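You operate a simulated robot arm through the tools that you are given. There is no shell and no other tool. Be economical: measure what you need, move in short steps, check, and stop when the job is done.

The job below is to be done with a simulated robot arm. You get a single attempt, and the scene is never put back.

## Task
Measure jar D2's sugar: READY bay from 21 Bx up, else REDO.
Fine: a drop by the dip rod, rinse it in the blue cup and put it back, shut the flap, green key.

It is judged by the outcome, as a careful person would: the job done as asked, and still so three seconds after it is handed in. It fails if anything else is knocked over, pushed out of place, dropped, spilled or broken.

## Robot
A 7-joint arm with a two-finger parallel gripper, fixed in place. Base frame: the origin is at the foot of the arm, x ahead of it, y to its left, z up; the work surface is at about z = 0.9. Lengths are in m, angles in degrees, forces in N, time in s.
With the tool pointing down near the work surface it reaches from about 0.3 to 0.68 m from the base axis. Its first joint turns from -66.0 to 66.0 degrees. Payload 1.57 kg.
The TCP is the grasp point between the finger pads, 0.03 m short of the fingertips. In the tool frame z runs along the fingers and y along their closing line. The gripper opens to 0.11 m. The fingers are 0.024 m wide and 0.012 m thick; the gripper's body (0.048 by 0.112 m) begins 0.078 m behind the TCP.
Orientation is told as [roll, pitch, yaw] about the base's x, y, z axes, in that order, counted from this pose: with the fingers straight down and closing along the base's y, the tool's x points along the base's -x, its y along +y and its z along -z.

## Interface
- The arm moves only by the tool nudge_tool. Its argument "plan" is a list of rows, each an object of numbers (a shift or turn left out is 0, a gripper value left out holds the last): "tx", "ty", "tz": the shift along the tool's x, y, z in units of 25 mm (1.0 is 25 mm); "rx", "ry", "rz": the turn, a rotation vector about the tool's x, y, z in units of 6 degrees (1.0 is 6 degrees); "grip": the gripper command, from -1 (shut) to 1 (fully open), values between in proportion. In form: [{"tx": .., "ty": .., "tz": .., "rx": .., "ry": .., "rz": .., "grip": ..}, ...]. A call has 1 to 8 rows; each row shifts and turns the commanded pose from where the row before left it, along the tool's axes as they then stand. A call with a number of a shift or a turn outside -1 to 1 is refused whole. Each row takes 0.2 s and may step no farther than 0.05 m and 8.6 degrees from the row before; otherwise, or with a gripper value out of range, the whole call is refused. A pose out of reach is approached as far as the arm can. The call stops where the force on the tool passes 40 N (or 10 N more than at its start, if that is more) or the arm is blocked; 0.2 s more then pass. The fingers move at their own pace (about 0.108 m/s each) and stop on an object; they squeeze with about 43 N. The grip force told is the motor's: it shows also when the fingers shut on nothing. Time passes only in rows, and 0.2 s behind the last, so rows that do not move let the fingers close. It gives the time, the measured TCP pose, the force on the tool (base axes), the opening and the grip force at its end, in the units of the frame above (readings bear some noise).
- Cameras (640 x 400 px; columns grow to the right, rows downward): "scene" is fixed at [0.1614, -0.3843, 1.407]; the picture's right is [0.84, -0.55, 0.00], its down [-0.29, -0.45, -0.84] and it looks along [0.46, 0.71, -0.54] (base axes); focal length 222 px, centre (320, 200). "wrist" rides on the gripper at [-0.036, 0, -0.08] in the tool frame; the picture's right is [0.00, -1.00, 0.00], its down [0.97, 0.00, -0.24] and it looks along [0.24, 0.00, 0.97] (tool axes); focal length 218 px, centre (320, 200).
- capture(camera): a new picture of that camera. The clock stands still meanwhile.
- locate(camera, pixels): for up to 12 pixels [column, row] of the newest picture of that camera ("zoom" is the newest enlarged one), the place [x, y, z] in the base frame of the surface seen there, good to about 0.002 m. The clock stands still meanwhile.
- enlarge(camera, box): a new picture of the part [left, top, right, bottom] of that camera's present view, enlarged. The clock stands still meanwhile.
- finish_job(): hands the job in; it is judged then, once.

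Work in short steps. Measure before you move; look again where a grasp or a placing could have gone wrong, and mend it. You have 80 turns and 46 pictures in all, those below and enlarged ones among them. Open the gripper and draw the arm clear of the work before you hand the job in, unless the task says otherwise; then end with one line.

The tools are called after "Call:" as a command line: name --argument value ..., lists and objects as JSON in quotes. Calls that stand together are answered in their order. nudge_tool: Moves the arm, as the interface text tells. Its arguments: {"type":"object","properties":{"plan":{"type":"array","items":{"type":"object","properties":{"tx":{"type":"number"},"ty":{"type":"number"},"tz":{"type":"number"},"rx":{"type":"number"},"ry":{"type":"number"},"rz":{"type":"number"},"grip":{"type":"number"}}}}},"required":["plan"]} The other tools are called the same way: capture (camera) takes a picture; locate (camera, pixels) gives the place of the surface under pixels of a picture; enlarge (camera, box) takes an enlarged picture of a part of a camera's view; finish_job () hands the job in.

At the start:

```text
time_s: 0.0
position: [0.3546, 0.0705, 1.3192]
orientation: [0.0, 0.0, 0.0]
contact_force: [-0.5, 0.3, 0.1]
width: 0.1102
grip_force: 0.0
```

scene: 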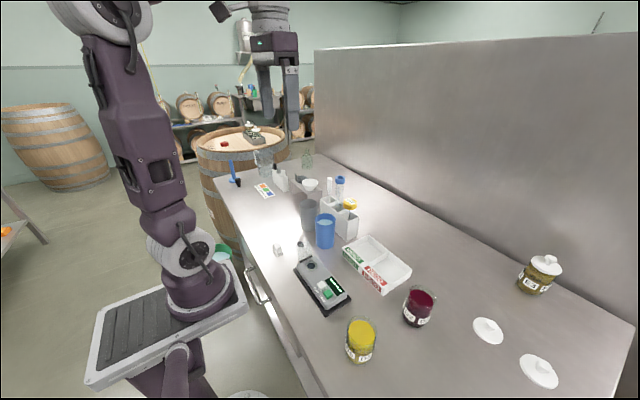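
wrist: 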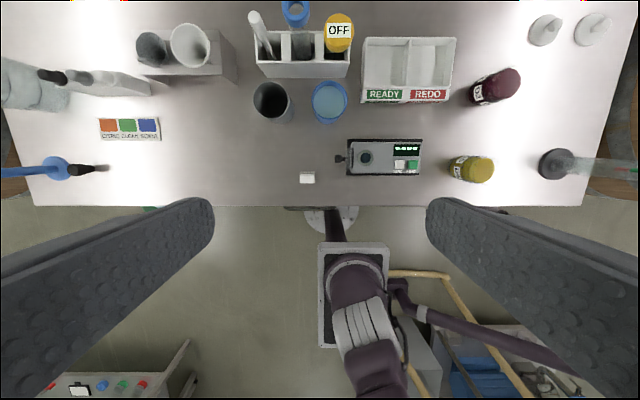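

The first pictures show the refractometer near wrist (385,157), cups at (272,102) and (330,102), a rack at (300,50), and jars at right. I'll enlarge to read the labels.

Call:
enlarge --camera "wrist" --box '[230, 0, 440, 131]'

Call:
enlarge --camera "wrist" --box '[280, 90, 520, 240]'

Call:
enlarge --camera "scene" --box '[260, 220, 580, 400]'

Call:
enlarge --camera "scene" --box '[210, 140, 410, 265]'

```text
3.05 times, centred on (335, 66) of wrist
```

zoom: 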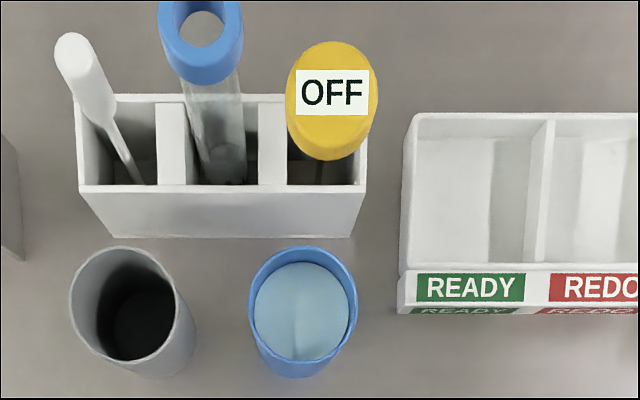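

```text
2.67 times, centred on (400, 165) of wrist
```

zoom: 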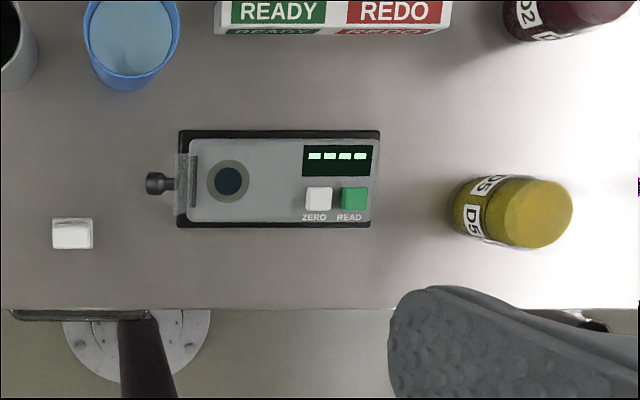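

```text
2.00 times, centred on (420, 310) of scene
```

zoom: 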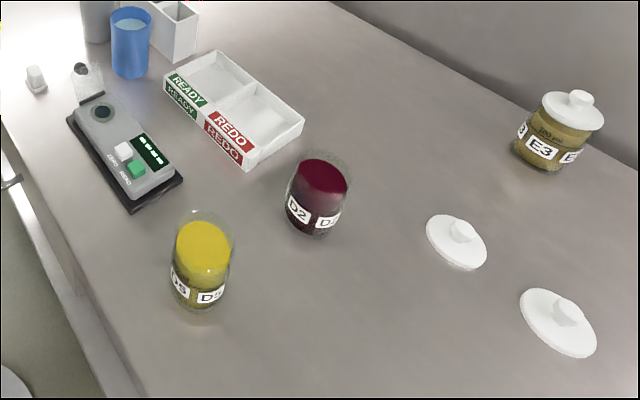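

```text
3.20 times, centred on (310, 202) of scene
```

zoom: 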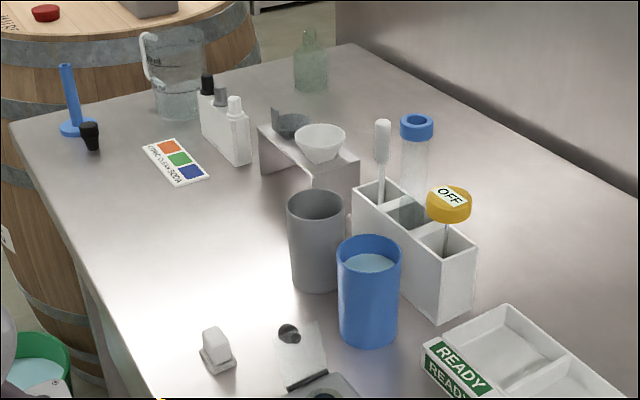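

Jar D2 is the dark red one, open; the flap of the meter is open at its left. I'll locate the key points, starting with the scene zoom of the rack area.

Call:
locate --camera "zoom" --pixels '[[383, 125], [383, 155], [382, 190], [416, 125], [450, 205], [446, 245], [371, 262], [315, 202], [215, 335], [290, 333], [372, 240], [355, 192]]'

Call:
capture --camera "wrist"

Call:
locate --camera "wrist" --pixels '[[254, 17], [263, 35], [277, 60], [330, 102], [366, 157], [340, 158], [399, 166], [412, 166], [505, 82], [488, 165], [385, 70], [430, 70]]'

Call:
enlarge --camera "scene" --box '[310, 165, 380, 245]'

Call:
enlarge --camera "scene" --box '[270, 230, 370, 320]'

```text
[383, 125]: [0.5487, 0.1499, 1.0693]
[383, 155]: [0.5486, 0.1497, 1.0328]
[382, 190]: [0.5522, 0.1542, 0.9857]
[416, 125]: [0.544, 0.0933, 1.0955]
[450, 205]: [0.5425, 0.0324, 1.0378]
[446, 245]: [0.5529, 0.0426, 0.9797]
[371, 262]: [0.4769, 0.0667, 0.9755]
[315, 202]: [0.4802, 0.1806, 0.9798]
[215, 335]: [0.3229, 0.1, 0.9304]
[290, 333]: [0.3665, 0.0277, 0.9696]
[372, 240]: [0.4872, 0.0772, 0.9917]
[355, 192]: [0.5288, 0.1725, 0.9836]
```

```text
39 pictures are left
```

wrist: 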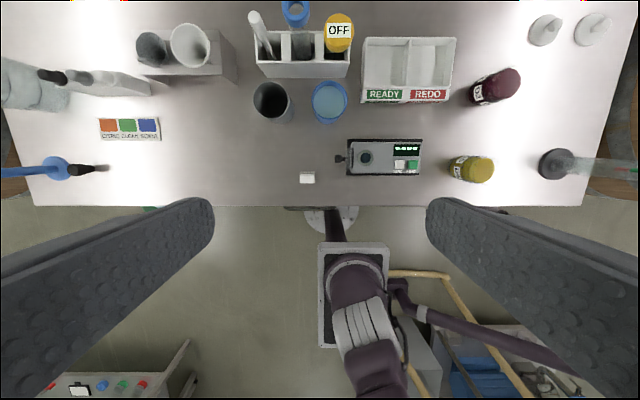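

```text
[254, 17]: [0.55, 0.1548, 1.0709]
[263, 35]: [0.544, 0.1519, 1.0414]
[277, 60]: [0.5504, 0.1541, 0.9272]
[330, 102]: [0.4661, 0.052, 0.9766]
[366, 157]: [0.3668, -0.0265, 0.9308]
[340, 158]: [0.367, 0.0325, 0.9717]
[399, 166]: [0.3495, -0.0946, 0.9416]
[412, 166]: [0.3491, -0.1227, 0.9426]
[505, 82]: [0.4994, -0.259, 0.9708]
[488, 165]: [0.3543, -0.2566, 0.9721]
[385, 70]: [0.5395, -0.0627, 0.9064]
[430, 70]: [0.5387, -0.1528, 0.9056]
```

```text
5.00 times, centred on (345, 205) of scene
```

zoom: 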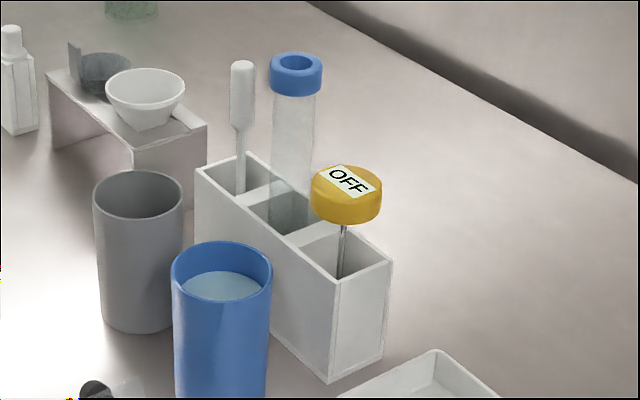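

```text
4.44 times, centred on (320, 275) of scene
```

zoom: 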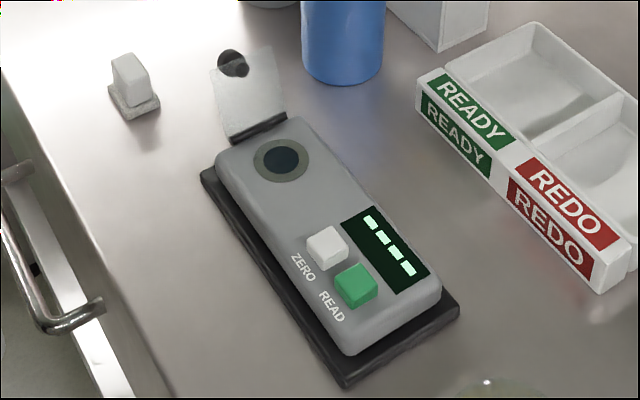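

The white-handled rod in the left compartment, about (0.549, 0.153), is the dip rod; the yellow item is a thermometer (OFF). I'll move above the rod with the gripper half closed.

Call:
nudge_tool --plan '[{"tx": -0.9, "ty": 0.41, "tz": 0.4, "grip": -0.2}, {"tx": -0.9, "ty": 0.41, "tz": 0.4}, {"tx": -0.9, "ty": 0.41, "tz": 0.4}, {"tx": -0.9, "ty": 0.41, "tz": 0.4}, {"tx": -0.9, "ty": 0.41, "tz": 0.4}, {"tx": -0.9, "ty": 0.41, "tz": 0.4}, {"tx": -0.9, "ty": 0.41, "tz": 0.4}, {"tx": -0.9, "ty": 0.41, "tz": 0.4}]'

Call:
capture --camera "wrist"

```text
time_s: 1.8
position: [0.5328, 0.1533, 1.2375]
orientation: [0.0, 0.1, 0.0]
contact_force: [-0.8, -0.8, -0.3]
width: 0.0439
grip_force: 0.1
```

```text
36 pictures are left
```

wrist: 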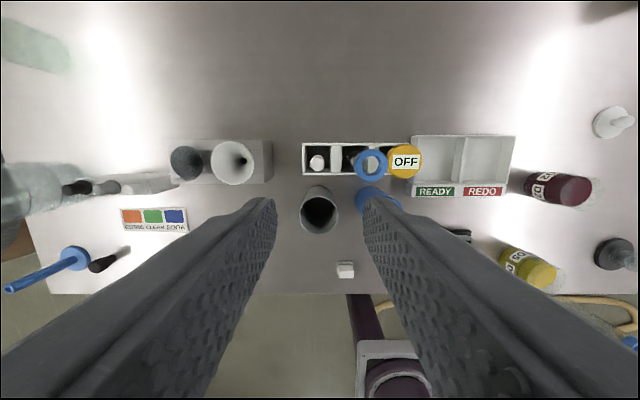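

The rod's handle shows at (317,162); I'll locate its top and the neighbours.

Call:
locate --camera "wrist" --pixels '[[317, 161], [313, 161], [322, 161], [317, 157], [318, 168], [358, 162], [303, 158], [333, 158], [318, 145], [318, 173], [386, 160]]'

Call:
enlarge --camera "wrist" --box '[280, 130, 360, 180]'

```text
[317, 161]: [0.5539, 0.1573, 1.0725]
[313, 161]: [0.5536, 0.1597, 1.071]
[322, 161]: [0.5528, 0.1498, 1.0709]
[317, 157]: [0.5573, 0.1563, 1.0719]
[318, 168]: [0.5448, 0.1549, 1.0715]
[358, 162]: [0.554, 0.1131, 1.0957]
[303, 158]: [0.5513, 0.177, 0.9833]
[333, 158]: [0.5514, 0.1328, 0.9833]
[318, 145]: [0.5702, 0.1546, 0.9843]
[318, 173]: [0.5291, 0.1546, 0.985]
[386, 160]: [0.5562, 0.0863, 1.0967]
```

```text
8.00 times, centred on (320, 155) of wrist
```

zoom: 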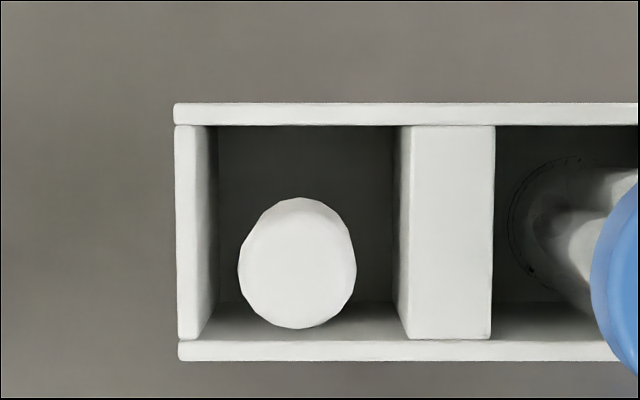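

Handle centre (0.551, 0.155), top z 1.072, tube edge at y 0.113. I narrow the opening and descend to z≈1.052.

Call:
nudge_tool --plan '[{"tx": -0.73, "ty": 0.07, "grip": -0.35}, {"tz": 1}, {"tz": 1}, {"tz": 1}, {"tz": 1}, {"tz": 0.9}]'

Call:
nudge_tool --plan '[{"tz": 0.8}, {"tz": 0.8}, {"tz": 0.8}, {}]'

Call:
enlarge --camera "scene" --box '[290, 140, 390, 230]'

```text
time_s: 3.2
position: [0.5523, 0.1537, 1.1149]
orientation: [0.0, 0.0, 0.0]
contact_force: [-0.1, -0.5, -0.4]
width: 0.0358
grip_force: 0.0
out of reach, approached as far as the arm can: row 1
```

```text
time_s: 4.2
position: [0.5523, 0.1529, 1.056]
orientation: [0.0, -0.1, 0.0]
contact_force: [-0.3, 0.6, -0.2]
width: 0.0359
grip_force: 0.1
```

```text
4.44 times, centred on (340, 185) of scene
```

zoom: 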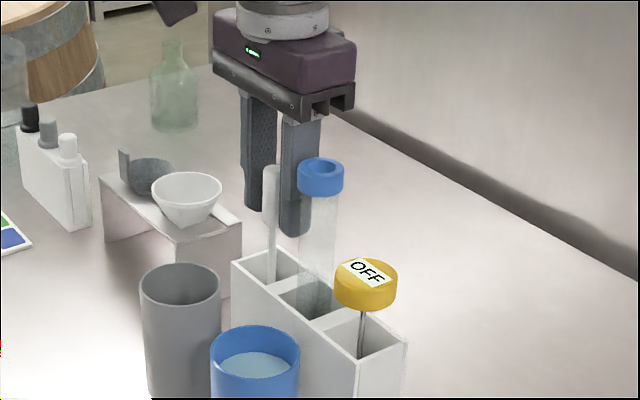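

The handle stands between the fingers at (270,200) in the zoom. Closing.

Call:
nudge_tool --plan '[{"ty": 0.06, "tz": 0.1}, {"grip": -1}, {}, {}]'

Call:
nudge_tool --plan '[{"tz": -0.8}, {"tz": -0.8}, {"tz": -1}, {"tz": -1}, {"tz": -1}, {"tz": -1}, {"tz": -0.6}]'

Call:
enlarge --camera "scene" --box '[270, 90, 390, 200]'

```text
time_s: 5.2
position: [0.5524, 0.1548, 1.0543]
orientation: [-0.1, 0.0, 0.0]
contact_force: [-0.5, 0.0, -0.3]
width: 0.0151
grip_force: 30.7
```

```text
time_s: 6.8
position: [0.5507, 0.1552, 1.2085]
orientation: [0.1, 0.1, 0.1]
contact_force: [0.0, 0.0, 1.0]
width: 0.0142
grip_force: 30.9
```

```text
3.64 times, centred on (330, 145) of scene
```

zoom: 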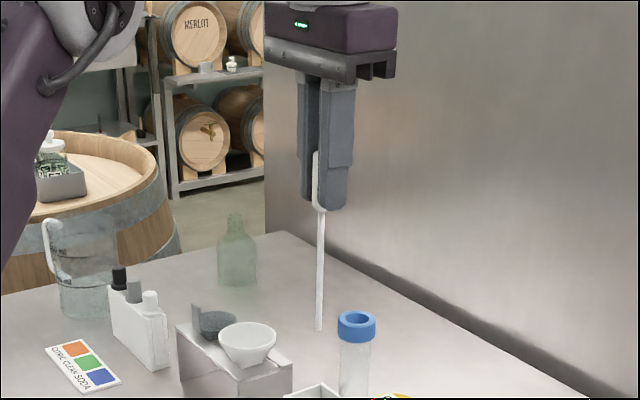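

The rod is held; its tip is at (319,329) in the zoom. I measure tip and handle.

Call:
locate --camera "zoom" --pixels '[[319, 326], [319, 300], [320, 260], [321, 220], [316, 160], [320, 329]]'

Call:
locate --camera "scene" --pixels '[[420, 300], [418, 293], [405, 320], [410, 318], [433, 296], [405, 292], [362, 335], [352, 352], [376, 265]]'

```text
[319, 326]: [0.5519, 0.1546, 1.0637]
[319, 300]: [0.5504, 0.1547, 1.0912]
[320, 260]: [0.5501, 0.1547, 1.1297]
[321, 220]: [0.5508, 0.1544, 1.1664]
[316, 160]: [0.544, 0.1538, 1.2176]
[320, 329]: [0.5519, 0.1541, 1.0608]
```

```text
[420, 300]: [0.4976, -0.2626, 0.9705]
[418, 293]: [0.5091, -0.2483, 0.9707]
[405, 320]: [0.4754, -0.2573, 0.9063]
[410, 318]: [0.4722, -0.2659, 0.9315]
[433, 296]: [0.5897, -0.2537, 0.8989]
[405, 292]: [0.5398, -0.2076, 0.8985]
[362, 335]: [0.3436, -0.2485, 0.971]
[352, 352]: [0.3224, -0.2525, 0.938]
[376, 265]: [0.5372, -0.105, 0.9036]
```

Tip is 0.148 m below the TCP and plumb. I draw back in x clear of the tube, then travel in −y toward D2.

Call:
nudge_tool --plan '[{"tx": 1}, {"tx": 1}, {"tx": 1}, {"tx": 0.6, "tz": -0.4}, {"ty": -1}, {"ty": -1}, {"ty": -1}, {"ty": -1}]'

Call:
nudge_tool --plan '[{"ty": -1}, {"ty": -1}, {"ty": -1}, {"ty": -1}, {"ty": -1}, {"ty": -1}, {"ty": -1}, {"ty": -1}]'

Call:
nudge_tool --plan '[{"ty": -1}, {"ty": -1}, {"ty": -1}, {"ty": -1}, {"ty": -0.55}]'

Call:
capture --camera "wrist"

```text
time_s: 8.6
position: [0.4625, 0.056, 1.2186]
orientation: [0.0, -0.1, 0.1]
contact_force: [0.3, 0.5, -0.5]
width: 0.0139
grip_force: 30.1
```

```text
time_s: 10.4
position: [0.4607, -0.1449, 1.2191]
orientation: [0.0, -0.1, 0.0]
contact_force: [0.0, 0.4, -0.1]
width: 0.014
grip_force: 30.6
```

```text
time_s: 11.6
position: [0.4633, -0.2581, 1.2181]
orientation: [0.0, 0.0, 0.1]
contact_force: [-0.4, -0.6, -0.2]
width: 0.0142
grip_force: 31.0
```

```text
32 pictures are left
```

wrist: 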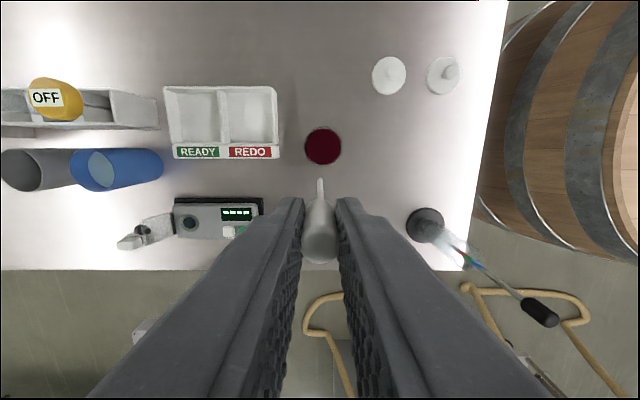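

D2's surface is at (323,146); I locate its centre and edges.

Call:
locate --camera "wrist" --pixels '[[323, 146], [308, 146], [338, 146], [323, 130], [323, 161], [320, 186], [166, 118], [222, 118], [276, 118], [222, 90], [222, 143], [196, 105]]'

Call:
enlarge --camera "wrist" --box '[290, 110, 360, 210]'

Call:
enlarge --camera "scene" --box '[340, 220, 480, 340]'

```text
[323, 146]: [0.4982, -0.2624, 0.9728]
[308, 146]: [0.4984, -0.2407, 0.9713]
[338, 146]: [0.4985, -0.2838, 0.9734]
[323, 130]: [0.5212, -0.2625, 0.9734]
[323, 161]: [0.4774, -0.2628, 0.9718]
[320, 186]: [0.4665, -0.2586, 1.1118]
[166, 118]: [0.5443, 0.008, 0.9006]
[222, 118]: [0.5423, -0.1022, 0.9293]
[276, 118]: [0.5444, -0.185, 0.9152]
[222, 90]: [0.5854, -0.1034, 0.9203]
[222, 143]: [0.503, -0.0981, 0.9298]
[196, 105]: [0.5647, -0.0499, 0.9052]
```

```text
4.00 times, centred on (325, 160) of wrist
```

zoom: 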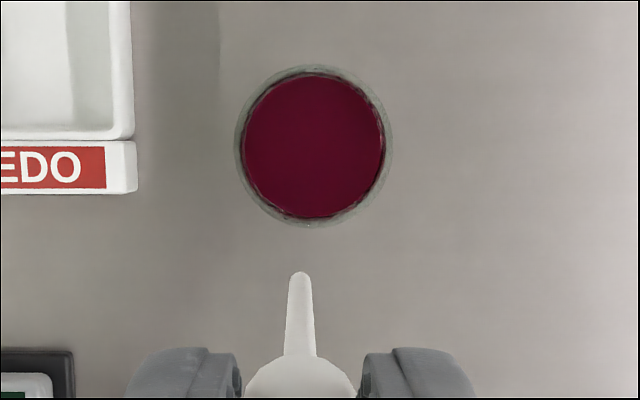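

```text
3.33 times, centred on (410, 280) of scene
```

zoom: 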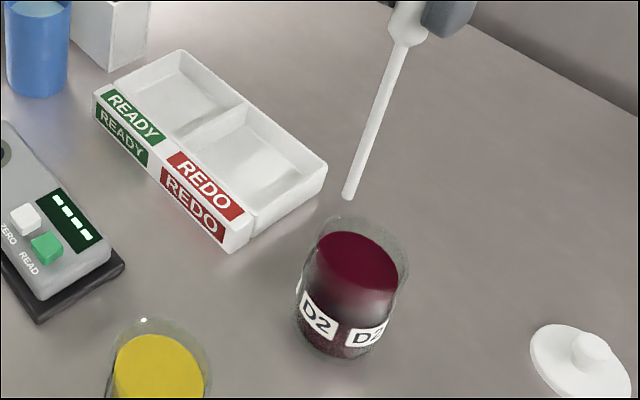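

D2's centre is (0.499,−0.262), liquid z 0.972. I move over it and lower the tip to z≈0.957, then lift slowly.

Call:
nudge_tool --plan '[{"tx": -0.75, "ty": -0.16}, {"tx": -0.68}, {"tz": 0.8}, {"tz": 0.8}, {"tz": 0.8}, {}]'

Call:
nudge_tool --plan '[{"tz": 0.7}, {"tz": 0.7}, {"tz": 0.75}, {}, {}]'

Call:
enlarge --camera "scene" --box '[340, 220, 480, 340]'

```text
time_s: 13.0
position: [0.498, -0.2621, 1.1593]
orientation: [-0.1, 0.0, 0.1]
contact_force: [0.8, -0.6, 0.0]
width: 0.0125
grip_force: 29.9
```

```text
time_s: 14.2
position: [0.4981, -0.261, 1.1048]
orientation: [0.0, 0.1, 0.1]
contact_force: [0.1, -0.1, 0.0]
width: 0.0146
grip_force: 30.6
```

```text
3.33 times, centred on (410, 280) of scene
```

zoom: 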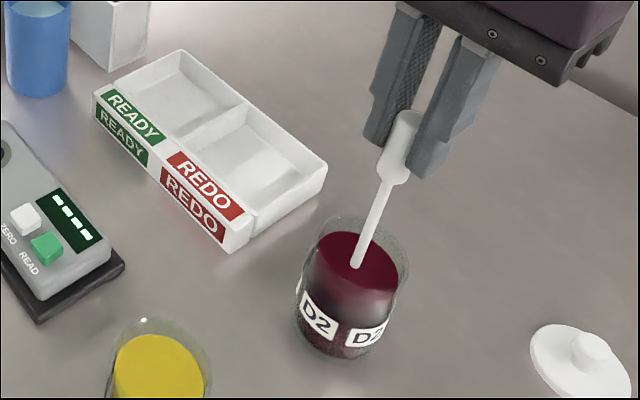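

The rod is dipped in D2 (357,265). I raise it straight up slowly, and check for the drop.

Call:
nudge_tool --plan '[{"tz": -0.5}, {"tz": -0.5}, {"tz": -0.5}, {"tz": -0.6}, {"tz": -0.7}, {"tz": -0.7}, {}]'

Call:
enlarge --camera "scene" --box '[340, 190, 480, 310]'

```text
time_s: 15.8
position: [0.4977, -0.2605, 1.1938]
orientation: [0.1, -0.1, 0.0]
contact_force: [0.6, -0.6, -0.6]
width: 0.0143
grip_force: 30.3
```

```text
3.33 times, centred on (410, 250) of scene
```

zoom: 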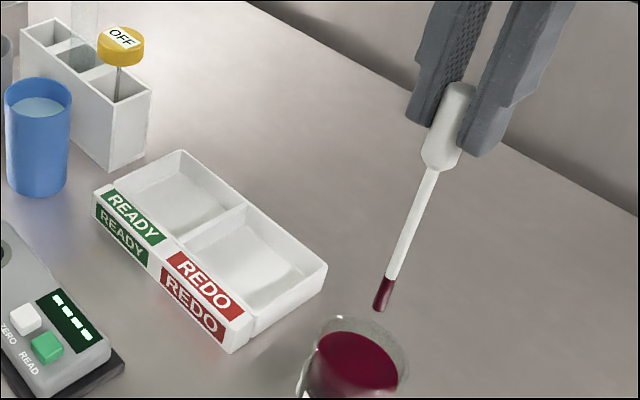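

The tip carries wine. I travel to above the sample well (0.367,−0.0265), at present height.

Call:
nudge_tool --plan '[{"tx": 0.52, "ty": 0.9}, {"tx": 0.52, "ty": 0.9}, {"tx": 0.52, "ty": 0.9}, {"tx": 0.52, "ty": 0.9}, {"tx": 0.52, "ty": 0.9}, {"tx": 0.52, "ty": 0.9}, {"tx": 0.52, "ty": 0.9}, {"tx": 0.52, "ty": 0.9}]'

Call:
nudge_tool --plan '[{"tx": 0.52, "ty": 0.9}, {"tx": 0.52, "ty": 0.9}, {"ty": 0.36}, {}]'

Call:
enlarge --camera "scene" --box '[250, 210, 370, 310]'

Call:
capture --camera "wrist"

```text
time_s: 17.6
position: [0.3952, -0.0813, 1.1932]
orientation: [0.0, -0.1, 0.0]
contact_force: [-0.6, 0.6, -0.3]
width: 0.0146
grip_force: 30.6
```

```text
time_s: 18.6
position: [0.3674, -0.0273, 1.1926]
orientation: [-0.1, 0.0, 0.0]
contact_force: [0.2, -0.4, 0.6]
width: 0.0147
grip_force: 30.7
```

```text
4.00 times, centred on (310, 260) of scene
```

zoom: 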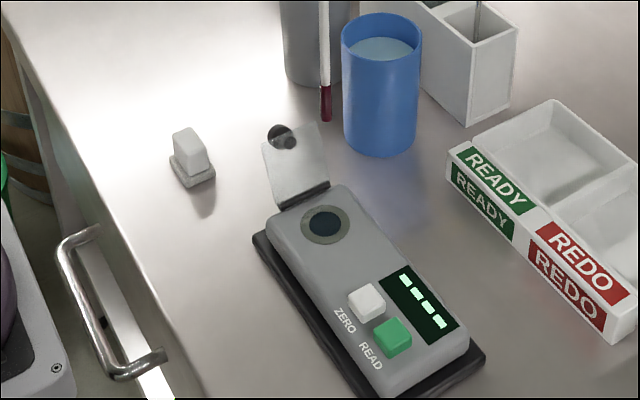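

```text
26 pictures are left
```

wrist: 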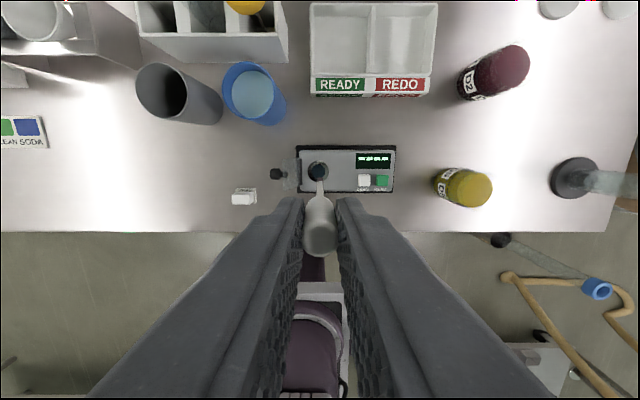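

The well shows at wrist (317,170) and zoom (325,225). I locate its parts, and flap and keys.

Call:
locate --camera "wrist" --pixels '[[317, 169], [317, 163], [312, 168], [324, 168], [276, 174], [363, 180], [381, 180], [300, 157], [301, 170], [288, 184]]'

Call:
locate --camera "zoom" --pixels '[[325, 225], [311, 226], [340, 223], [325, 213], [324, 237], [327, 187], [280, 207], [281, 140], [320, 125], [264, 152], [392, 332], [325, 118]]'

```text
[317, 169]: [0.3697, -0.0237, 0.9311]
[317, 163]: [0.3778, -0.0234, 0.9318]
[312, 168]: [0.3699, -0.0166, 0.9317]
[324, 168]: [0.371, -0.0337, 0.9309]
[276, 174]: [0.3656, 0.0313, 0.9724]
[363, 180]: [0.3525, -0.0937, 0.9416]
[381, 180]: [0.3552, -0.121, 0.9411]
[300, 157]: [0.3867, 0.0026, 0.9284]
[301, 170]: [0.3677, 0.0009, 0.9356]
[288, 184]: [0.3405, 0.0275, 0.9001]
```

```text
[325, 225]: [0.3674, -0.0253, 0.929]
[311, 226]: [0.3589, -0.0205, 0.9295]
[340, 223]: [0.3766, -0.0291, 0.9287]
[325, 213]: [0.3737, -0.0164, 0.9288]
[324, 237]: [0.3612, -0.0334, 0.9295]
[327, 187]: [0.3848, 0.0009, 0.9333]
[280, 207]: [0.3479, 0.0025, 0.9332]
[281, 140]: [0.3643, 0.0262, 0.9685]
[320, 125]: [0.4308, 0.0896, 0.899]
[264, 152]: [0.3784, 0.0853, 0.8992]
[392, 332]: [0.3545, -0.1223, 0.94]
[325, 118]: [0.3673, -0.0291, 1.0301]
```

The tip reading (z 1.030) suggests it hangs about 0.16 below the TCP, more than I figured, so I lower partway and re-measure.

Call:
nudge_tool --plan '[{"ty": 0.11, "tz": 0.6}, {"tz": 0.7}, {"tz": 0.7}, {"tz": 0.6}, {}]'

Call:
enlarge --camera "scene" --box '[270, 220, 350, 290]'

```text
time_s: 19.8
position: [0.3675, -0.0241, 1.1271]
orientation: [0.0, 0.0, 0.2]
contact_force: [-0.1, -0.8, 0.2]
width: 0.0144
grip_force: 30.7
```

```text
5.71 times, centred on (310, 255) of scene
```

zoom: 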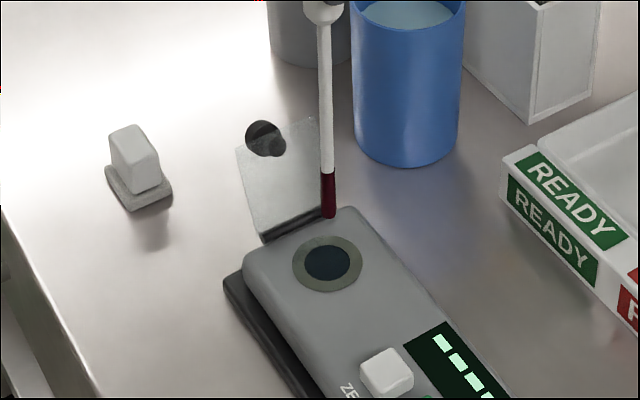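

Call:
locate --camera "zoom" --pixels '[[329, 215], [328, 205], [328, 180], [327, 120], [323, 50], [328, 262]]'

```text
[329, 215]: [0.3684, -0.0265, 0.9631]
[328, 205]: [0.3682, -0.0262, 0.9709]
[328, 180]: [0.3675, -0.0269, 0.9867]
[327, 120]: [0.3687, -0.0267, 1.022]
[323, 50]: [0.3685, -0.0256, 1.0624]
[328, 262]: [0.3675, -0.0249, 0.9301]
```

Tip now at (0.368,−0.0265,0.962), over the well (z 0.930). I lower 30 mm gently until it just touches.

Call:
nudge_tool --plan '[{"tz": 0.5, "ty": 0.04}, {"tz": 0.4}, {"tz": 0.2}, {"tz": 0.1}, {}]'

Call:
enlarge --camera "scene" --box '[270, 220, 350, 290]'

```text
time_s: 21.0
position: [0.3664, -0.0238, 1.0981]
orientation: [-0.1, 0.0, 0.0]
contact_force: [0.4, -1.1, -0.2]
width: 0.0144
grip_force: 30.6
```

```text
5.71 times, centred on (310, 255) of scene
```

zoom: 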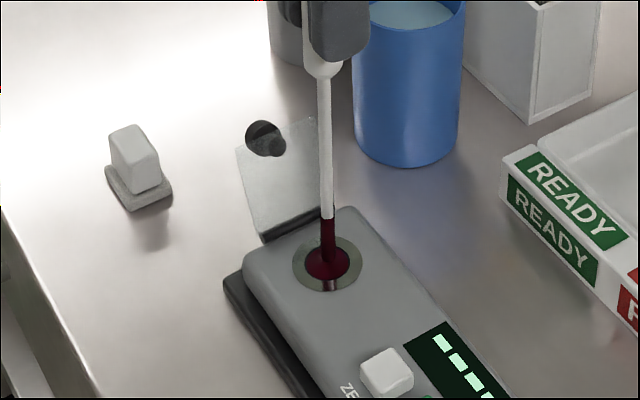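

The drop lies in the well. I lift straight up to clear cup height and then look with the wrist camera for the blue cup.

Call:
nudge_tool --plan '[{"tz": -0.4}, {"tz": -0.8}, {"tz": -1}, {"tz": -1}, {"tz": -1}, {}]'

Call:
capture --camera "wrist"

```text
time_s: 22.4
position: [0.3684, -0.0237, 1.203]
orientation: [0.1, 0.0, 0.1]
contact_force: [-0.6, 1.0, -0.6]
width: 0.0147
grip_force: 31.1
```

```text
23 pictures are left
```

wrist: 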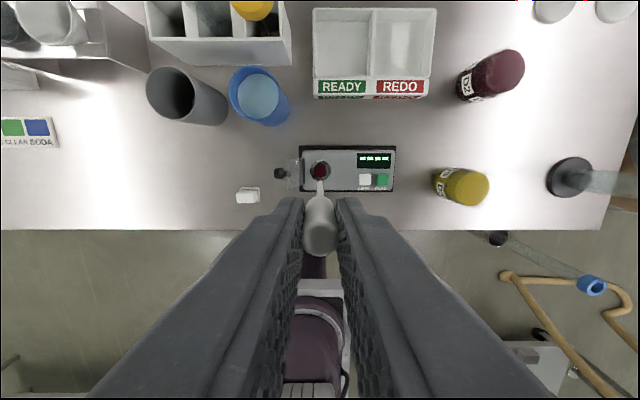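

Call:
locate --camera "wrist" --pixels '[[257, 95], [240, 97], [277, 95], [257, 75], [259, 114], [229, 95], [254, 67], [288, 105], [186, 90], [155, 70]]'

```text
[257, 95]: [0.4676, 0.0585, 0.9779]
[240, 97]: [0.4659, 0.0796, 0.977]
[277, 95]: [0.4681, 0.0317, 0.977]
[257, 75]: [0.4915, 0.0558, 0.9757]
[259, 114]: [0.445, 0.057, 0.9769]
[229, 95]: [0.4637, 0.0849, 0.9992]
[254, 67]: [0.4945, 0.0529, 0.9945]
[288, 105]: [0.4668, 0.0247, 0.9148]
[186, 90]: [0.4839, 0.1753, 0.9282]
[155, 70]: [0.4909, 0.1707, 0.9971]
```

Blue cup centre ≈(0.467,0.055), rim z≈1.0, water z 0.977. I go above it and look at nothing else before lowering the tip to about z 0.937.

Call:
nudge_tool --plan '[{"tx": -0.8, "ty": 0.63}, {"tx": -0.8, "ty": 0.63}, {"tx": -0.8, "ty": 0.63}, {"tx": -0.8, "ty": 0.63}, {"tx": -0.74, "ty": 0.63}, {}]'

Call:
nudge_tool --plan '[{"tz": 0.8}, {"tz": 0.8}, {"tz": 0.8}, {"tz": 0.8}, {"tz": 0.8}, {"tx": 0.25}, {"tx": -0.25, "ty": 0.25}, {"tx": -0.25, "ty": -0.25}]'

Call:
nudge_tool --plan '[{"tx": 0.25, "ty": -0.25}, {"tx": 0.25, "ty": 0.25}, {"tx": -0.25, "ty": 0.25}, {"tx": -0.25, "ty": -0.25}, {"tx": 0.25, "ty": 0}, {}]'

Call:
enlarge --camera "scene" --box '[280, 160, 380, 260]'

```text
time_s: 23.8
position: [0.4665, 0.0559, 1.2031]
orientation: [0.0, 0.0, 0.1]
contact_force: [-0.6, 0.8, -0.7]
width: 0.0143
grip_force: 30.4
```

```text
time_s: 25.6
position: [0.4712, 0.0562, 1.1043]
orientation: [0.1, -0.1, -0.1]
contact_force: [0.4, 0.2, -1.1]
width: 0.0146
grip_force: 30.8
```

```text
time_s: 27.0
position: [0.4669, 0.0554, 1.1036]
orientation: [0.0, 0.0, 0.0]
contact_force: [-0.3, 0.9, 1.2]
width: 0.0145
grip_force: 30.7
```

```text
4.00 times, centred on (330, 210) of scene
```

zoom: 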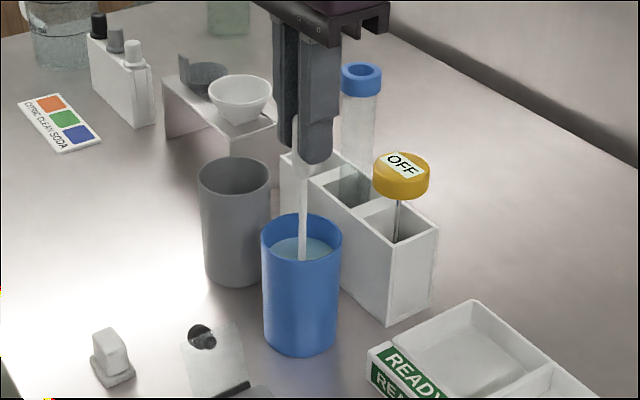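

The rod stands in the blue cup's water (302,250). I lift it slowly and check that it's clean.

Call:
nudge_tool --plan '[{"tz": -0.6}, {"tz": -0.7}, {"tz": -0.8}, {"tz": -0.8}, {"tz": -0.9}, {"tz": -0.8}, {}]'

Call:
enlarge --camera "scene" --box '[280, 140, 380, 240]'

```text
time_s: 28.6
position: [0.4664, 0.0544, 1.2171]
orientation: [0.0, 0.0, 0.1]
contact_force: [-0.2, 0.8, 0.2]
width: 0.0145
grip_force: 31.2
```

```text
4.00 times, centred on (330, 190) of scene
```

zoom: 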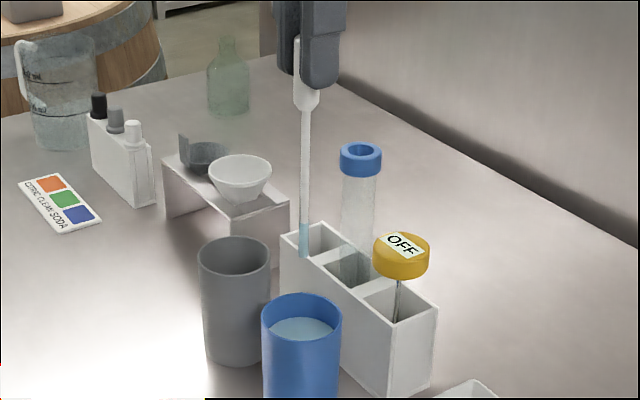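

It's clean, only water-wet. I measure the tip and rack compartment now.

Call:
locate --camera "zoom" --pixels '[[303, 253], [303, 230], [305, 180], [307, 120], [305, 95], [297, 50], [296, 240], [315, 222]]'

```text
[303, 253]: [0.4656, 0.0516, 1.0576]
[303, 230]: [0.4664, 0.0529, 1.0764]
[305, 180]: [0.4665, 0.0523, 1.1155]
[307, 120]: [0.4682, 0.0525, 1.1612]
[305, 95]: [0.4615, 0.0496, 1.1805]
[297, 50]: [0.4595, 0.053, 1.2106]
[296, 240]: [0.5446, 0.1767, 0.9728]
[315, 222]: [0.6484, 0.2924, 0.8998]
```

Tip z 1.055, plumb. I go +y first, then +x to above the compartment centre (0.551,0.155).

Call:
nudge_tool --plan '[{"ty": 0.8}, {"ty": 0.8}, {"ty": 0.8}, {"ty": 0.8}, {"ty": 0.86}, {}]'

Call:
nudge_tool --plan '[{"tx": -0.7}, {"tx": -0.7}, {"tx": -0.7}, {"tx": -0.7}, {"tx": -0.59}, {}]'

Call:
capture --camera "wrist"

Call:
enlarge --camera "scene" --box '[290, 120, 390, 220]'

```text
time_s: 30.0
position: [0.4669, 0.1579, 1.2172]
orientation: [0.0, -0.1, 0.0]
contact_force: [-0.7, 0.1, -0.3]
width: 0.0146
grip_force: 30.9
```

```text
time_s: 31.4
position: [0.5526, 0.1568, 1.2165]
orientation: [0.0, -0.1, 0.1]
contact_force: [0.3, 0.3, 0.7]
width: 0.0143
grip_force: 30.9
```

```text
20 pictures are left
```

wrist: 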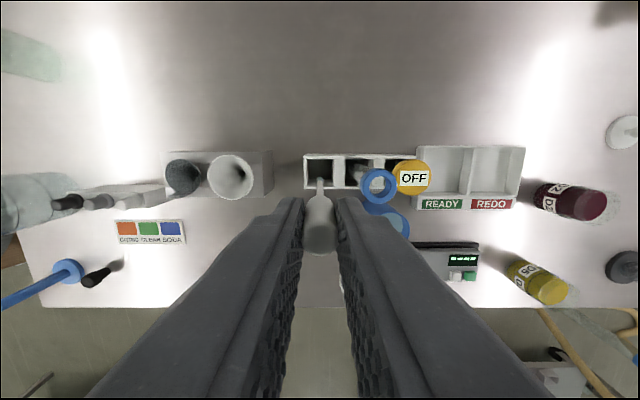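

```text
4.00 times, centred on (340, 170) of scene
```

zoom: 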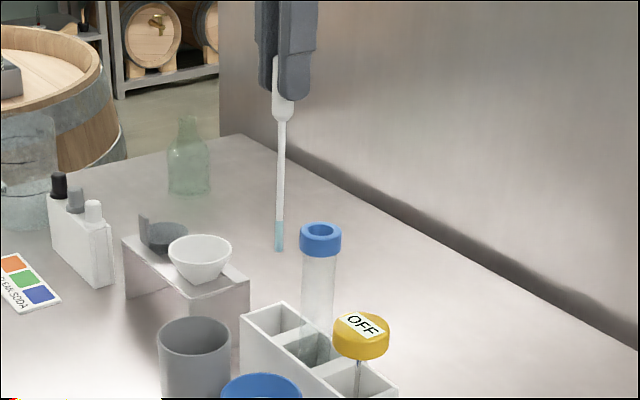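

Rod tip is over the left compartment. I lower to TCP ≈1.07 (tip ≈0.909).

Call:
nudge_tool --plan '[{"tx": 0.05, "ty": -0.05, "tz": 0.8}, {"tz": 0.8}, {"tz": 0.8}, {"tz": 0.8}, {"tz": 0.8}, {"tz": 0.8}, {"tz": 0.8}, {}]'

Call:
enlarge --camera "scene" --box '[290, 130, 390, 230]'

```text
time_s: 33.2
position: [0.5507, 0.1566, 1.0763]
orientation: [0.0, 0.1, 0.0]
contact_force: [0.8, -0.6, 0.1]
width: 0.0145
grip_force: 31.2
```

```text
4.00 times, centred on (340, 180) of scene
```

zoom: 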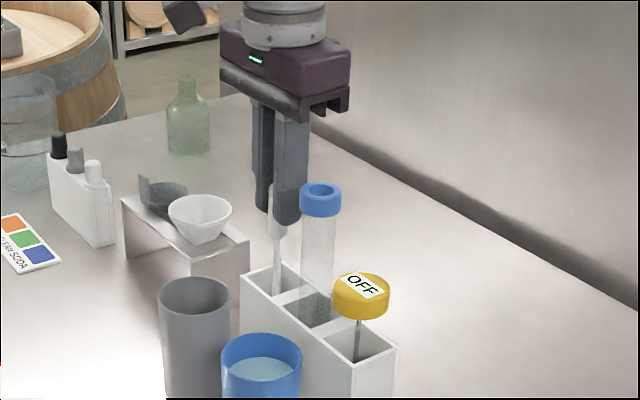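

The rod is inside its compartment (275,280). I lower a few mm more, feeling for contact.

Call:
nudge_tool --plan '[{"tz": 0.15}, {"tz": 0.1}, {"tz": 0.08}, {}]'

```text
time_s: 34.2
position: [0.5498, 0.1557, 1.071]
orientation: [0.1, -0.2, 0.2]
contact_force: [-2.7, 0.3, 29.3]
width: 0.0146
grip_force: 31.0
```

The rod bottom touches (29 N up). I ease up 1 mm and open to about 0.036.

Call:
nudge_tool --plan '[{"tz": -0.12}, {"grip": -0.35}, {}, {}]'

Call:
nudge_tool --plan '[{"tz": -0.5}, {"tz": -0.8}, {"tz": -1}, {"tz": -1}, {"tz": -1}, {"tz": -1}]'

Call:
enlarge --camera "scene" --box '[290, 130, 390, 230]'

```text
time_s: 35.2
position: [0.5498, 0.156, 1.0722]
orientation: [0.0, 0.0, 0.0]
contact_force: [0.1, 0.0, 0.1]
width: 0.0356
grip_force: 0.0
```

```text
time_s: 36.6
position: [0.5498, 0.1557, 1.2051]
orientation: [0.0, 0.0, 0.0]
contact_force: [0.0, -0.6, 1.0]
width: 0.036
grip_force: 0.0
```

```text
4.00 times, centred on (340, 180) of scene
```

zoom: 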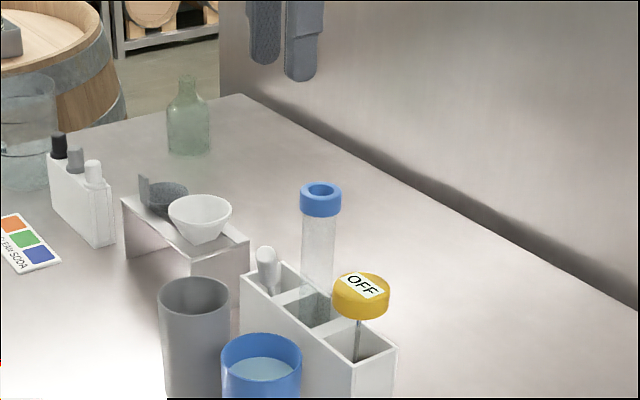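

The rod is back in its compartment but leaning; I check its handle position.

Call:
locate --camera "zoom" --pixels '[[266, 250], [267, 262], [270, 280], [273, 292], [273, 300]]'

Call:
enlarge --camera "wrist" --box '[270, 130, 430, 230]'

```text
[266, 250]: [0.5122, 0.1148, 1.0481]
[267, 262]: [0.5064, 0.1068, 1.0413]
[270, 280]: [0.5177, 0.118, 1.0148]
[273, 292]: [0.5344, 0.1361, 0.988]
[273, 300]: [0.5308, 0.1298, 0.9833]
```

```text
4.00 times, centred on (350, 180) of wrist
```

zoom: 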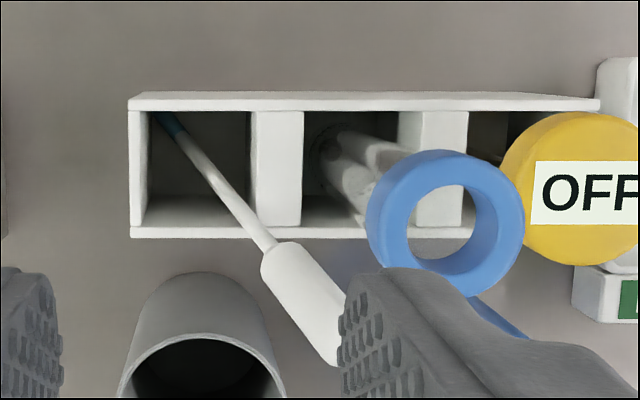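

The rod rests stably within its compartment, leaning on the corner. Next the flap: I close the gripper and move to the outer (+y) side of the flap, around (0.367, 0.085).

Call:
nudge_tool --plan '[{"tx": 0.92, "grip": -1}, {"tx": 0.92}, {"tx": 0.92}, {"tx": 0.92}, {"tx": 0.92}, {"tx": 0.92}, {"tx": 0.9, "ty": -0.7}, {"tx": 0.9, "ty": -0.7}]'

Call:
nudge_tool --plan '[{"ty": -0.7}, {"ty": -0.7}, {"tz": 0.9}, {"tz": 0.9}, {"tz": 0.9}, {"tz": 0.9}, {}]'

Call:
enlarge --camera "scene" --box '[250, 190, 370, 290]'

```text
time_s: 38.4
position: [0.3655, 0.1204, 1.2044]
orientation: [0.0, 0.0, 0.0]
contact_force: [0.6, 0.2, 1.1]
width: 0.0
grip_force: 21.4
```

```text
time_s: 40.0
position: [0.3659, 0.0858, 1.1143]
orientation: [0.1, 0.0, 0.0]
contact_force: [-0.2, -0.3, 0.1]
width: 0.0001
grip_force: 22.0
```

```text
4.00 times, centred on (310, 240) of scene
```

zoom: 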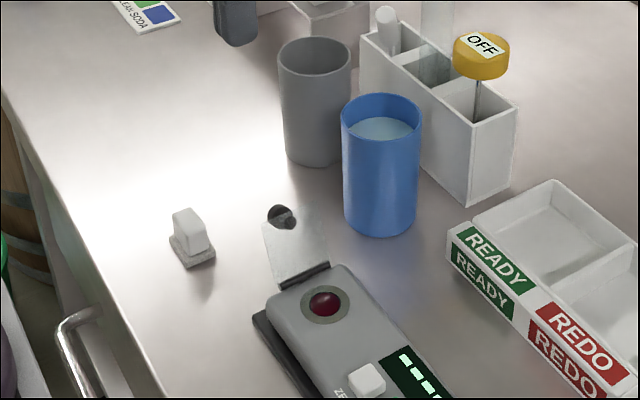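

Clear to descend at y≈0.086; flap with knob at zoom (280,215). I lower fingertips to z≈0.955.

Call:
locate --camera "zoom" --pixels '[[276, 210], [283, 222], [295, 250], [312, 235], [280, 265], [185, 225], [325, 235]]'

Call:
nudge_tool --plan '[{"tz": 0.9}, {"tz": 0.9}, {"tz": 0.9}, {"tz": 0.9}, {"tz": 0.9}, {"tz": 0.5}, {}]'

```text
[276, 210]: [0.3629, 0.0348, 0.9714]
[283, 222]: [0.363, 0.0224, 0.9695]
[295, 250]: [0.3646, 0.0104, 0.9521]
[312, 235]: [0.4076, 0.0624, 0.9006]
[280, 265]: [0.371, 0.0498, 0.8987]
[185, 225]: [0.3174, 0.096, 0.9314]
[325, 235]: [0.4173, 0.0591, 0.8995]
```

```text
time_s: 41.6
position: [0.3673, 0.0865, 0.9894]
orientation: [0.0, 0.0, 0.1]
contact_force: [1.0, -0.8, 1.4]
width: 0.0
grip_force: 21.4
```

Now sweep −y slowly to push the flap up and over.

Call:
nudge_tool --plan '[{"ty": -0.7}, {"ty": -0.7}, {"ty": -0.5}, {"ty": -0.5}, {"ty": -0.5}, {"ty": -0.4}, {}]'

Call:
enlarge --camera "scene" --box '[260, 210, 360, 290]'

```text
time_s: 42.3
position: [0.3697, 0.0506, 0.9906]
orientation: [0.4, -0.2, 0.4]
contact_force: [0.1, -0.4, 0.2]
width: 0.0
grip_force: 21.9
stopped in row 3: the force on the tool passed its limit (the readings are from after the stop); the commanded pose is now the measured one
```

```text
5.00 times, centred on (310, 250) of scene
```

zoom: 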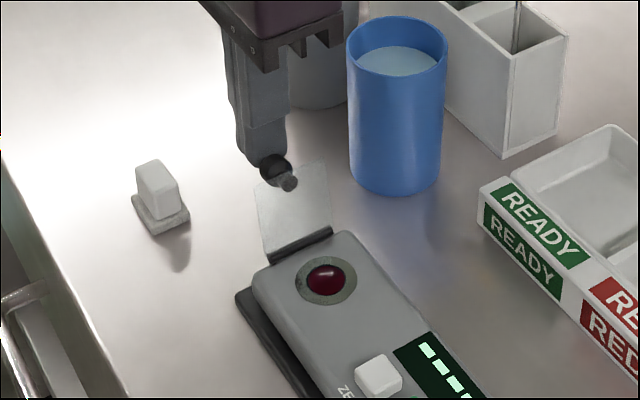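

Contact with the knob stopped it on impact (meter hasn't moved). I continue with smaller steps.

Call:
nudge_tool --plan '[{"ty": -0.08}, {"ty": -0.08}, {"ty": -0.1}, {"ty": -0.1}, {"ty": -0.12}, {"ty": -0.15}, {"ty": -0.15}, {"ty": -0.15}]'

Call:
enlarge --camera "scene" --box '[260, 210, 360, 290]'

```text
time_s: 44.1
position: [0.3674, 0.0282, 0.991]
orientation: [0.5, -0.3, 0.3]
contact_force: [0.2, -0.3, 0.6]
width: 0.0
grip_force: 20.9
```

```text
5.00 times, centred on (310, 250) of scene
```

zoom: 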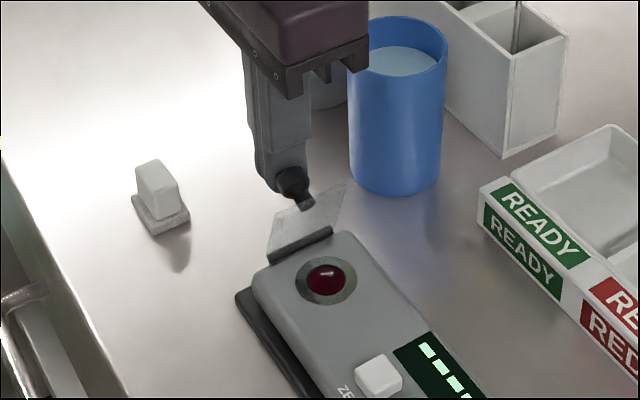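

The flap rises with little force. I continue in −y.

Call:
nudge_tool --plan '[{"ty": -0.18}, {"ty": -0.18}, {"ty": -0.2}, {"ty": -0.2}, {"ty": -0.2}, {"ty": -0.2}, {"ty": -0.2}, {"ty": -0.2}]'

Call:
enlarge --camera "scene" --box '[260, 210, 360, 290]'

```text
time_s: 45.9
position: [0.3684, -0.0121, 0.9906]
orientation: [0.5, -0.3, 0.3]
contact_force: [0.2, 0.5, -0.5]
width: 0.0
grip_force: 21.4
```

```text
5.00 times, centred on (310, 250) of scene
```

zoom: 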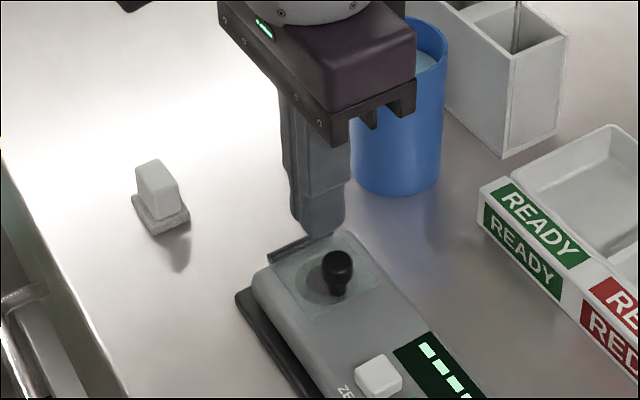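

The flap is shut (knob upright at (338,270)). I rise, then go over the green key at (0.354,−0.122).

Call:
nudge_tool --plan '[{"tz": -0.9}, {"tz": -0.9}, {"ty": -0.9, "tx": 0.2}, {"ty": -0.9, "tx": 0.2}, {"ty": -0.9, "tx": 0.17}, {"ty": -0.9}, {"ty": -0.8}, {}]'

Call:
capture --camera "wrist"

```text
time_s: 47.7
position: [0.3549, -0.1232, 1.0334]
orientation: [0.4, -0.3, 0.2]
contact_force: [-0.2, -0.2, -0.8]
width: 0.0
grip_force: 21.2
```

```text
11 pictures are left
```

wrist: 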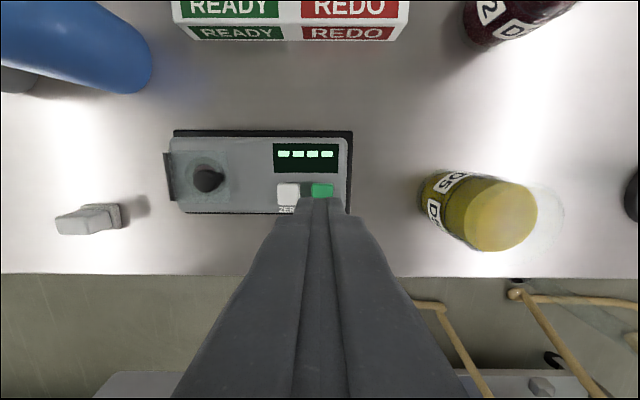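

The key is at (322,190), partly behind the fingers; I verify its place.

Call:
locate --camera "wrist" --pixels '[[322, 189], [312, 189], [332, 189], [289, 190], [300, 190], [322, 184]]'

```text
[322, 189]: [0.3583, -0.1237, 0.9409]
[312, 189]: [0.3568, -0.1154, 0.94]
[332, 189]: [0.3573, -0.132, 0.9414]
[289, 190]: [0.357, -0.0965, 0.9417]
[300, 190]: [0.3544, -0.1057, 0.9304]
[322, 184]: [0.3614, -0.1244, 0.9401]
```

Key centre ≈(0.354,−0.1235). I descend, then press gently.

Call:
nudge_tool --plan '[{"tz": 0.8}, {"tz": 0.8}, {"tz": 0.5}, {"tz": 0.2}, {"tz": 0.1}, {"tz": 0.06}, {"tz": 0.06}]'

Call:
enlarge --camera "scene" --box '[270, 230, 370, 310]'

```text
time_s: 49.3
position: [0.3557, -0.1212, 0.972]
orientation: [0.3, -0.3, 0.3]
contact_force: [0.1, 0.2, 0.9]
width: 0.0001
grip_force: 21.1
```

```text
5.00 times, centred on (320, 270) of scene
```

zoom: 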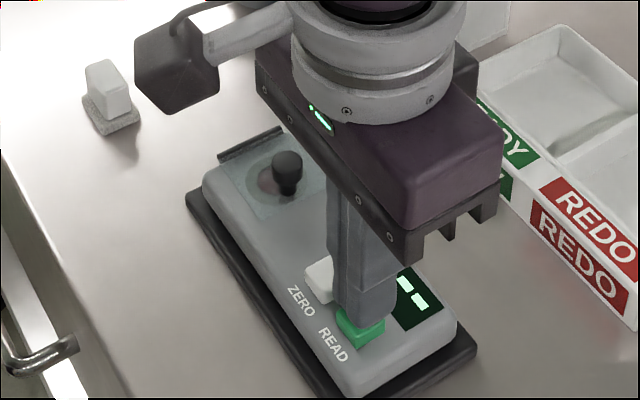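

Fingertips sit on/just over the green key. I press a few mm with 1–1.5 mm rows, then hold.

Call:
nudge_tool --plan '[{"tz": 0.05}, {"tz": 0.05}, {"tz": 0.05}, {"tz": 0.05}, {}]'

```text
time_s: 50.5
position: [0.354, -0.1216, 0.9673]
orientation: [0.5, -0.2, 0.3]
contact_force: [0.5, -0.3, 2.9]
width: 0.0001
grip_force: 21.3
```

Light key force (2.9 N). I press 2 mm more, then lift and view the display.

Call:
nudge_tool --plan '[{"tz": 0.04}, {"tz": 0.04}, {}, {"tz": -0.4}, {"tz": -0.8}, {"tz": -1}, {"tz": -1}, {}]'

Call:
enlarge --camera "wrist" --box '[200, 100, 440, 250]'

```text
time_s: 52.3
position: [0.3547, -0.1219, 1.0452]
orientation: [0.4, -0.2, 0.3]
contact_force: [0.3, -0.8, 0.6]
width: 0.0
grip_force: 21.1
```

```text
2.67 times, centred on (320, 175) of wrist
```

zoom: 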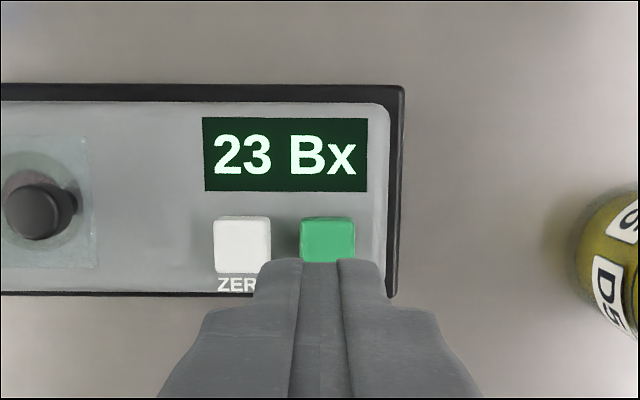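

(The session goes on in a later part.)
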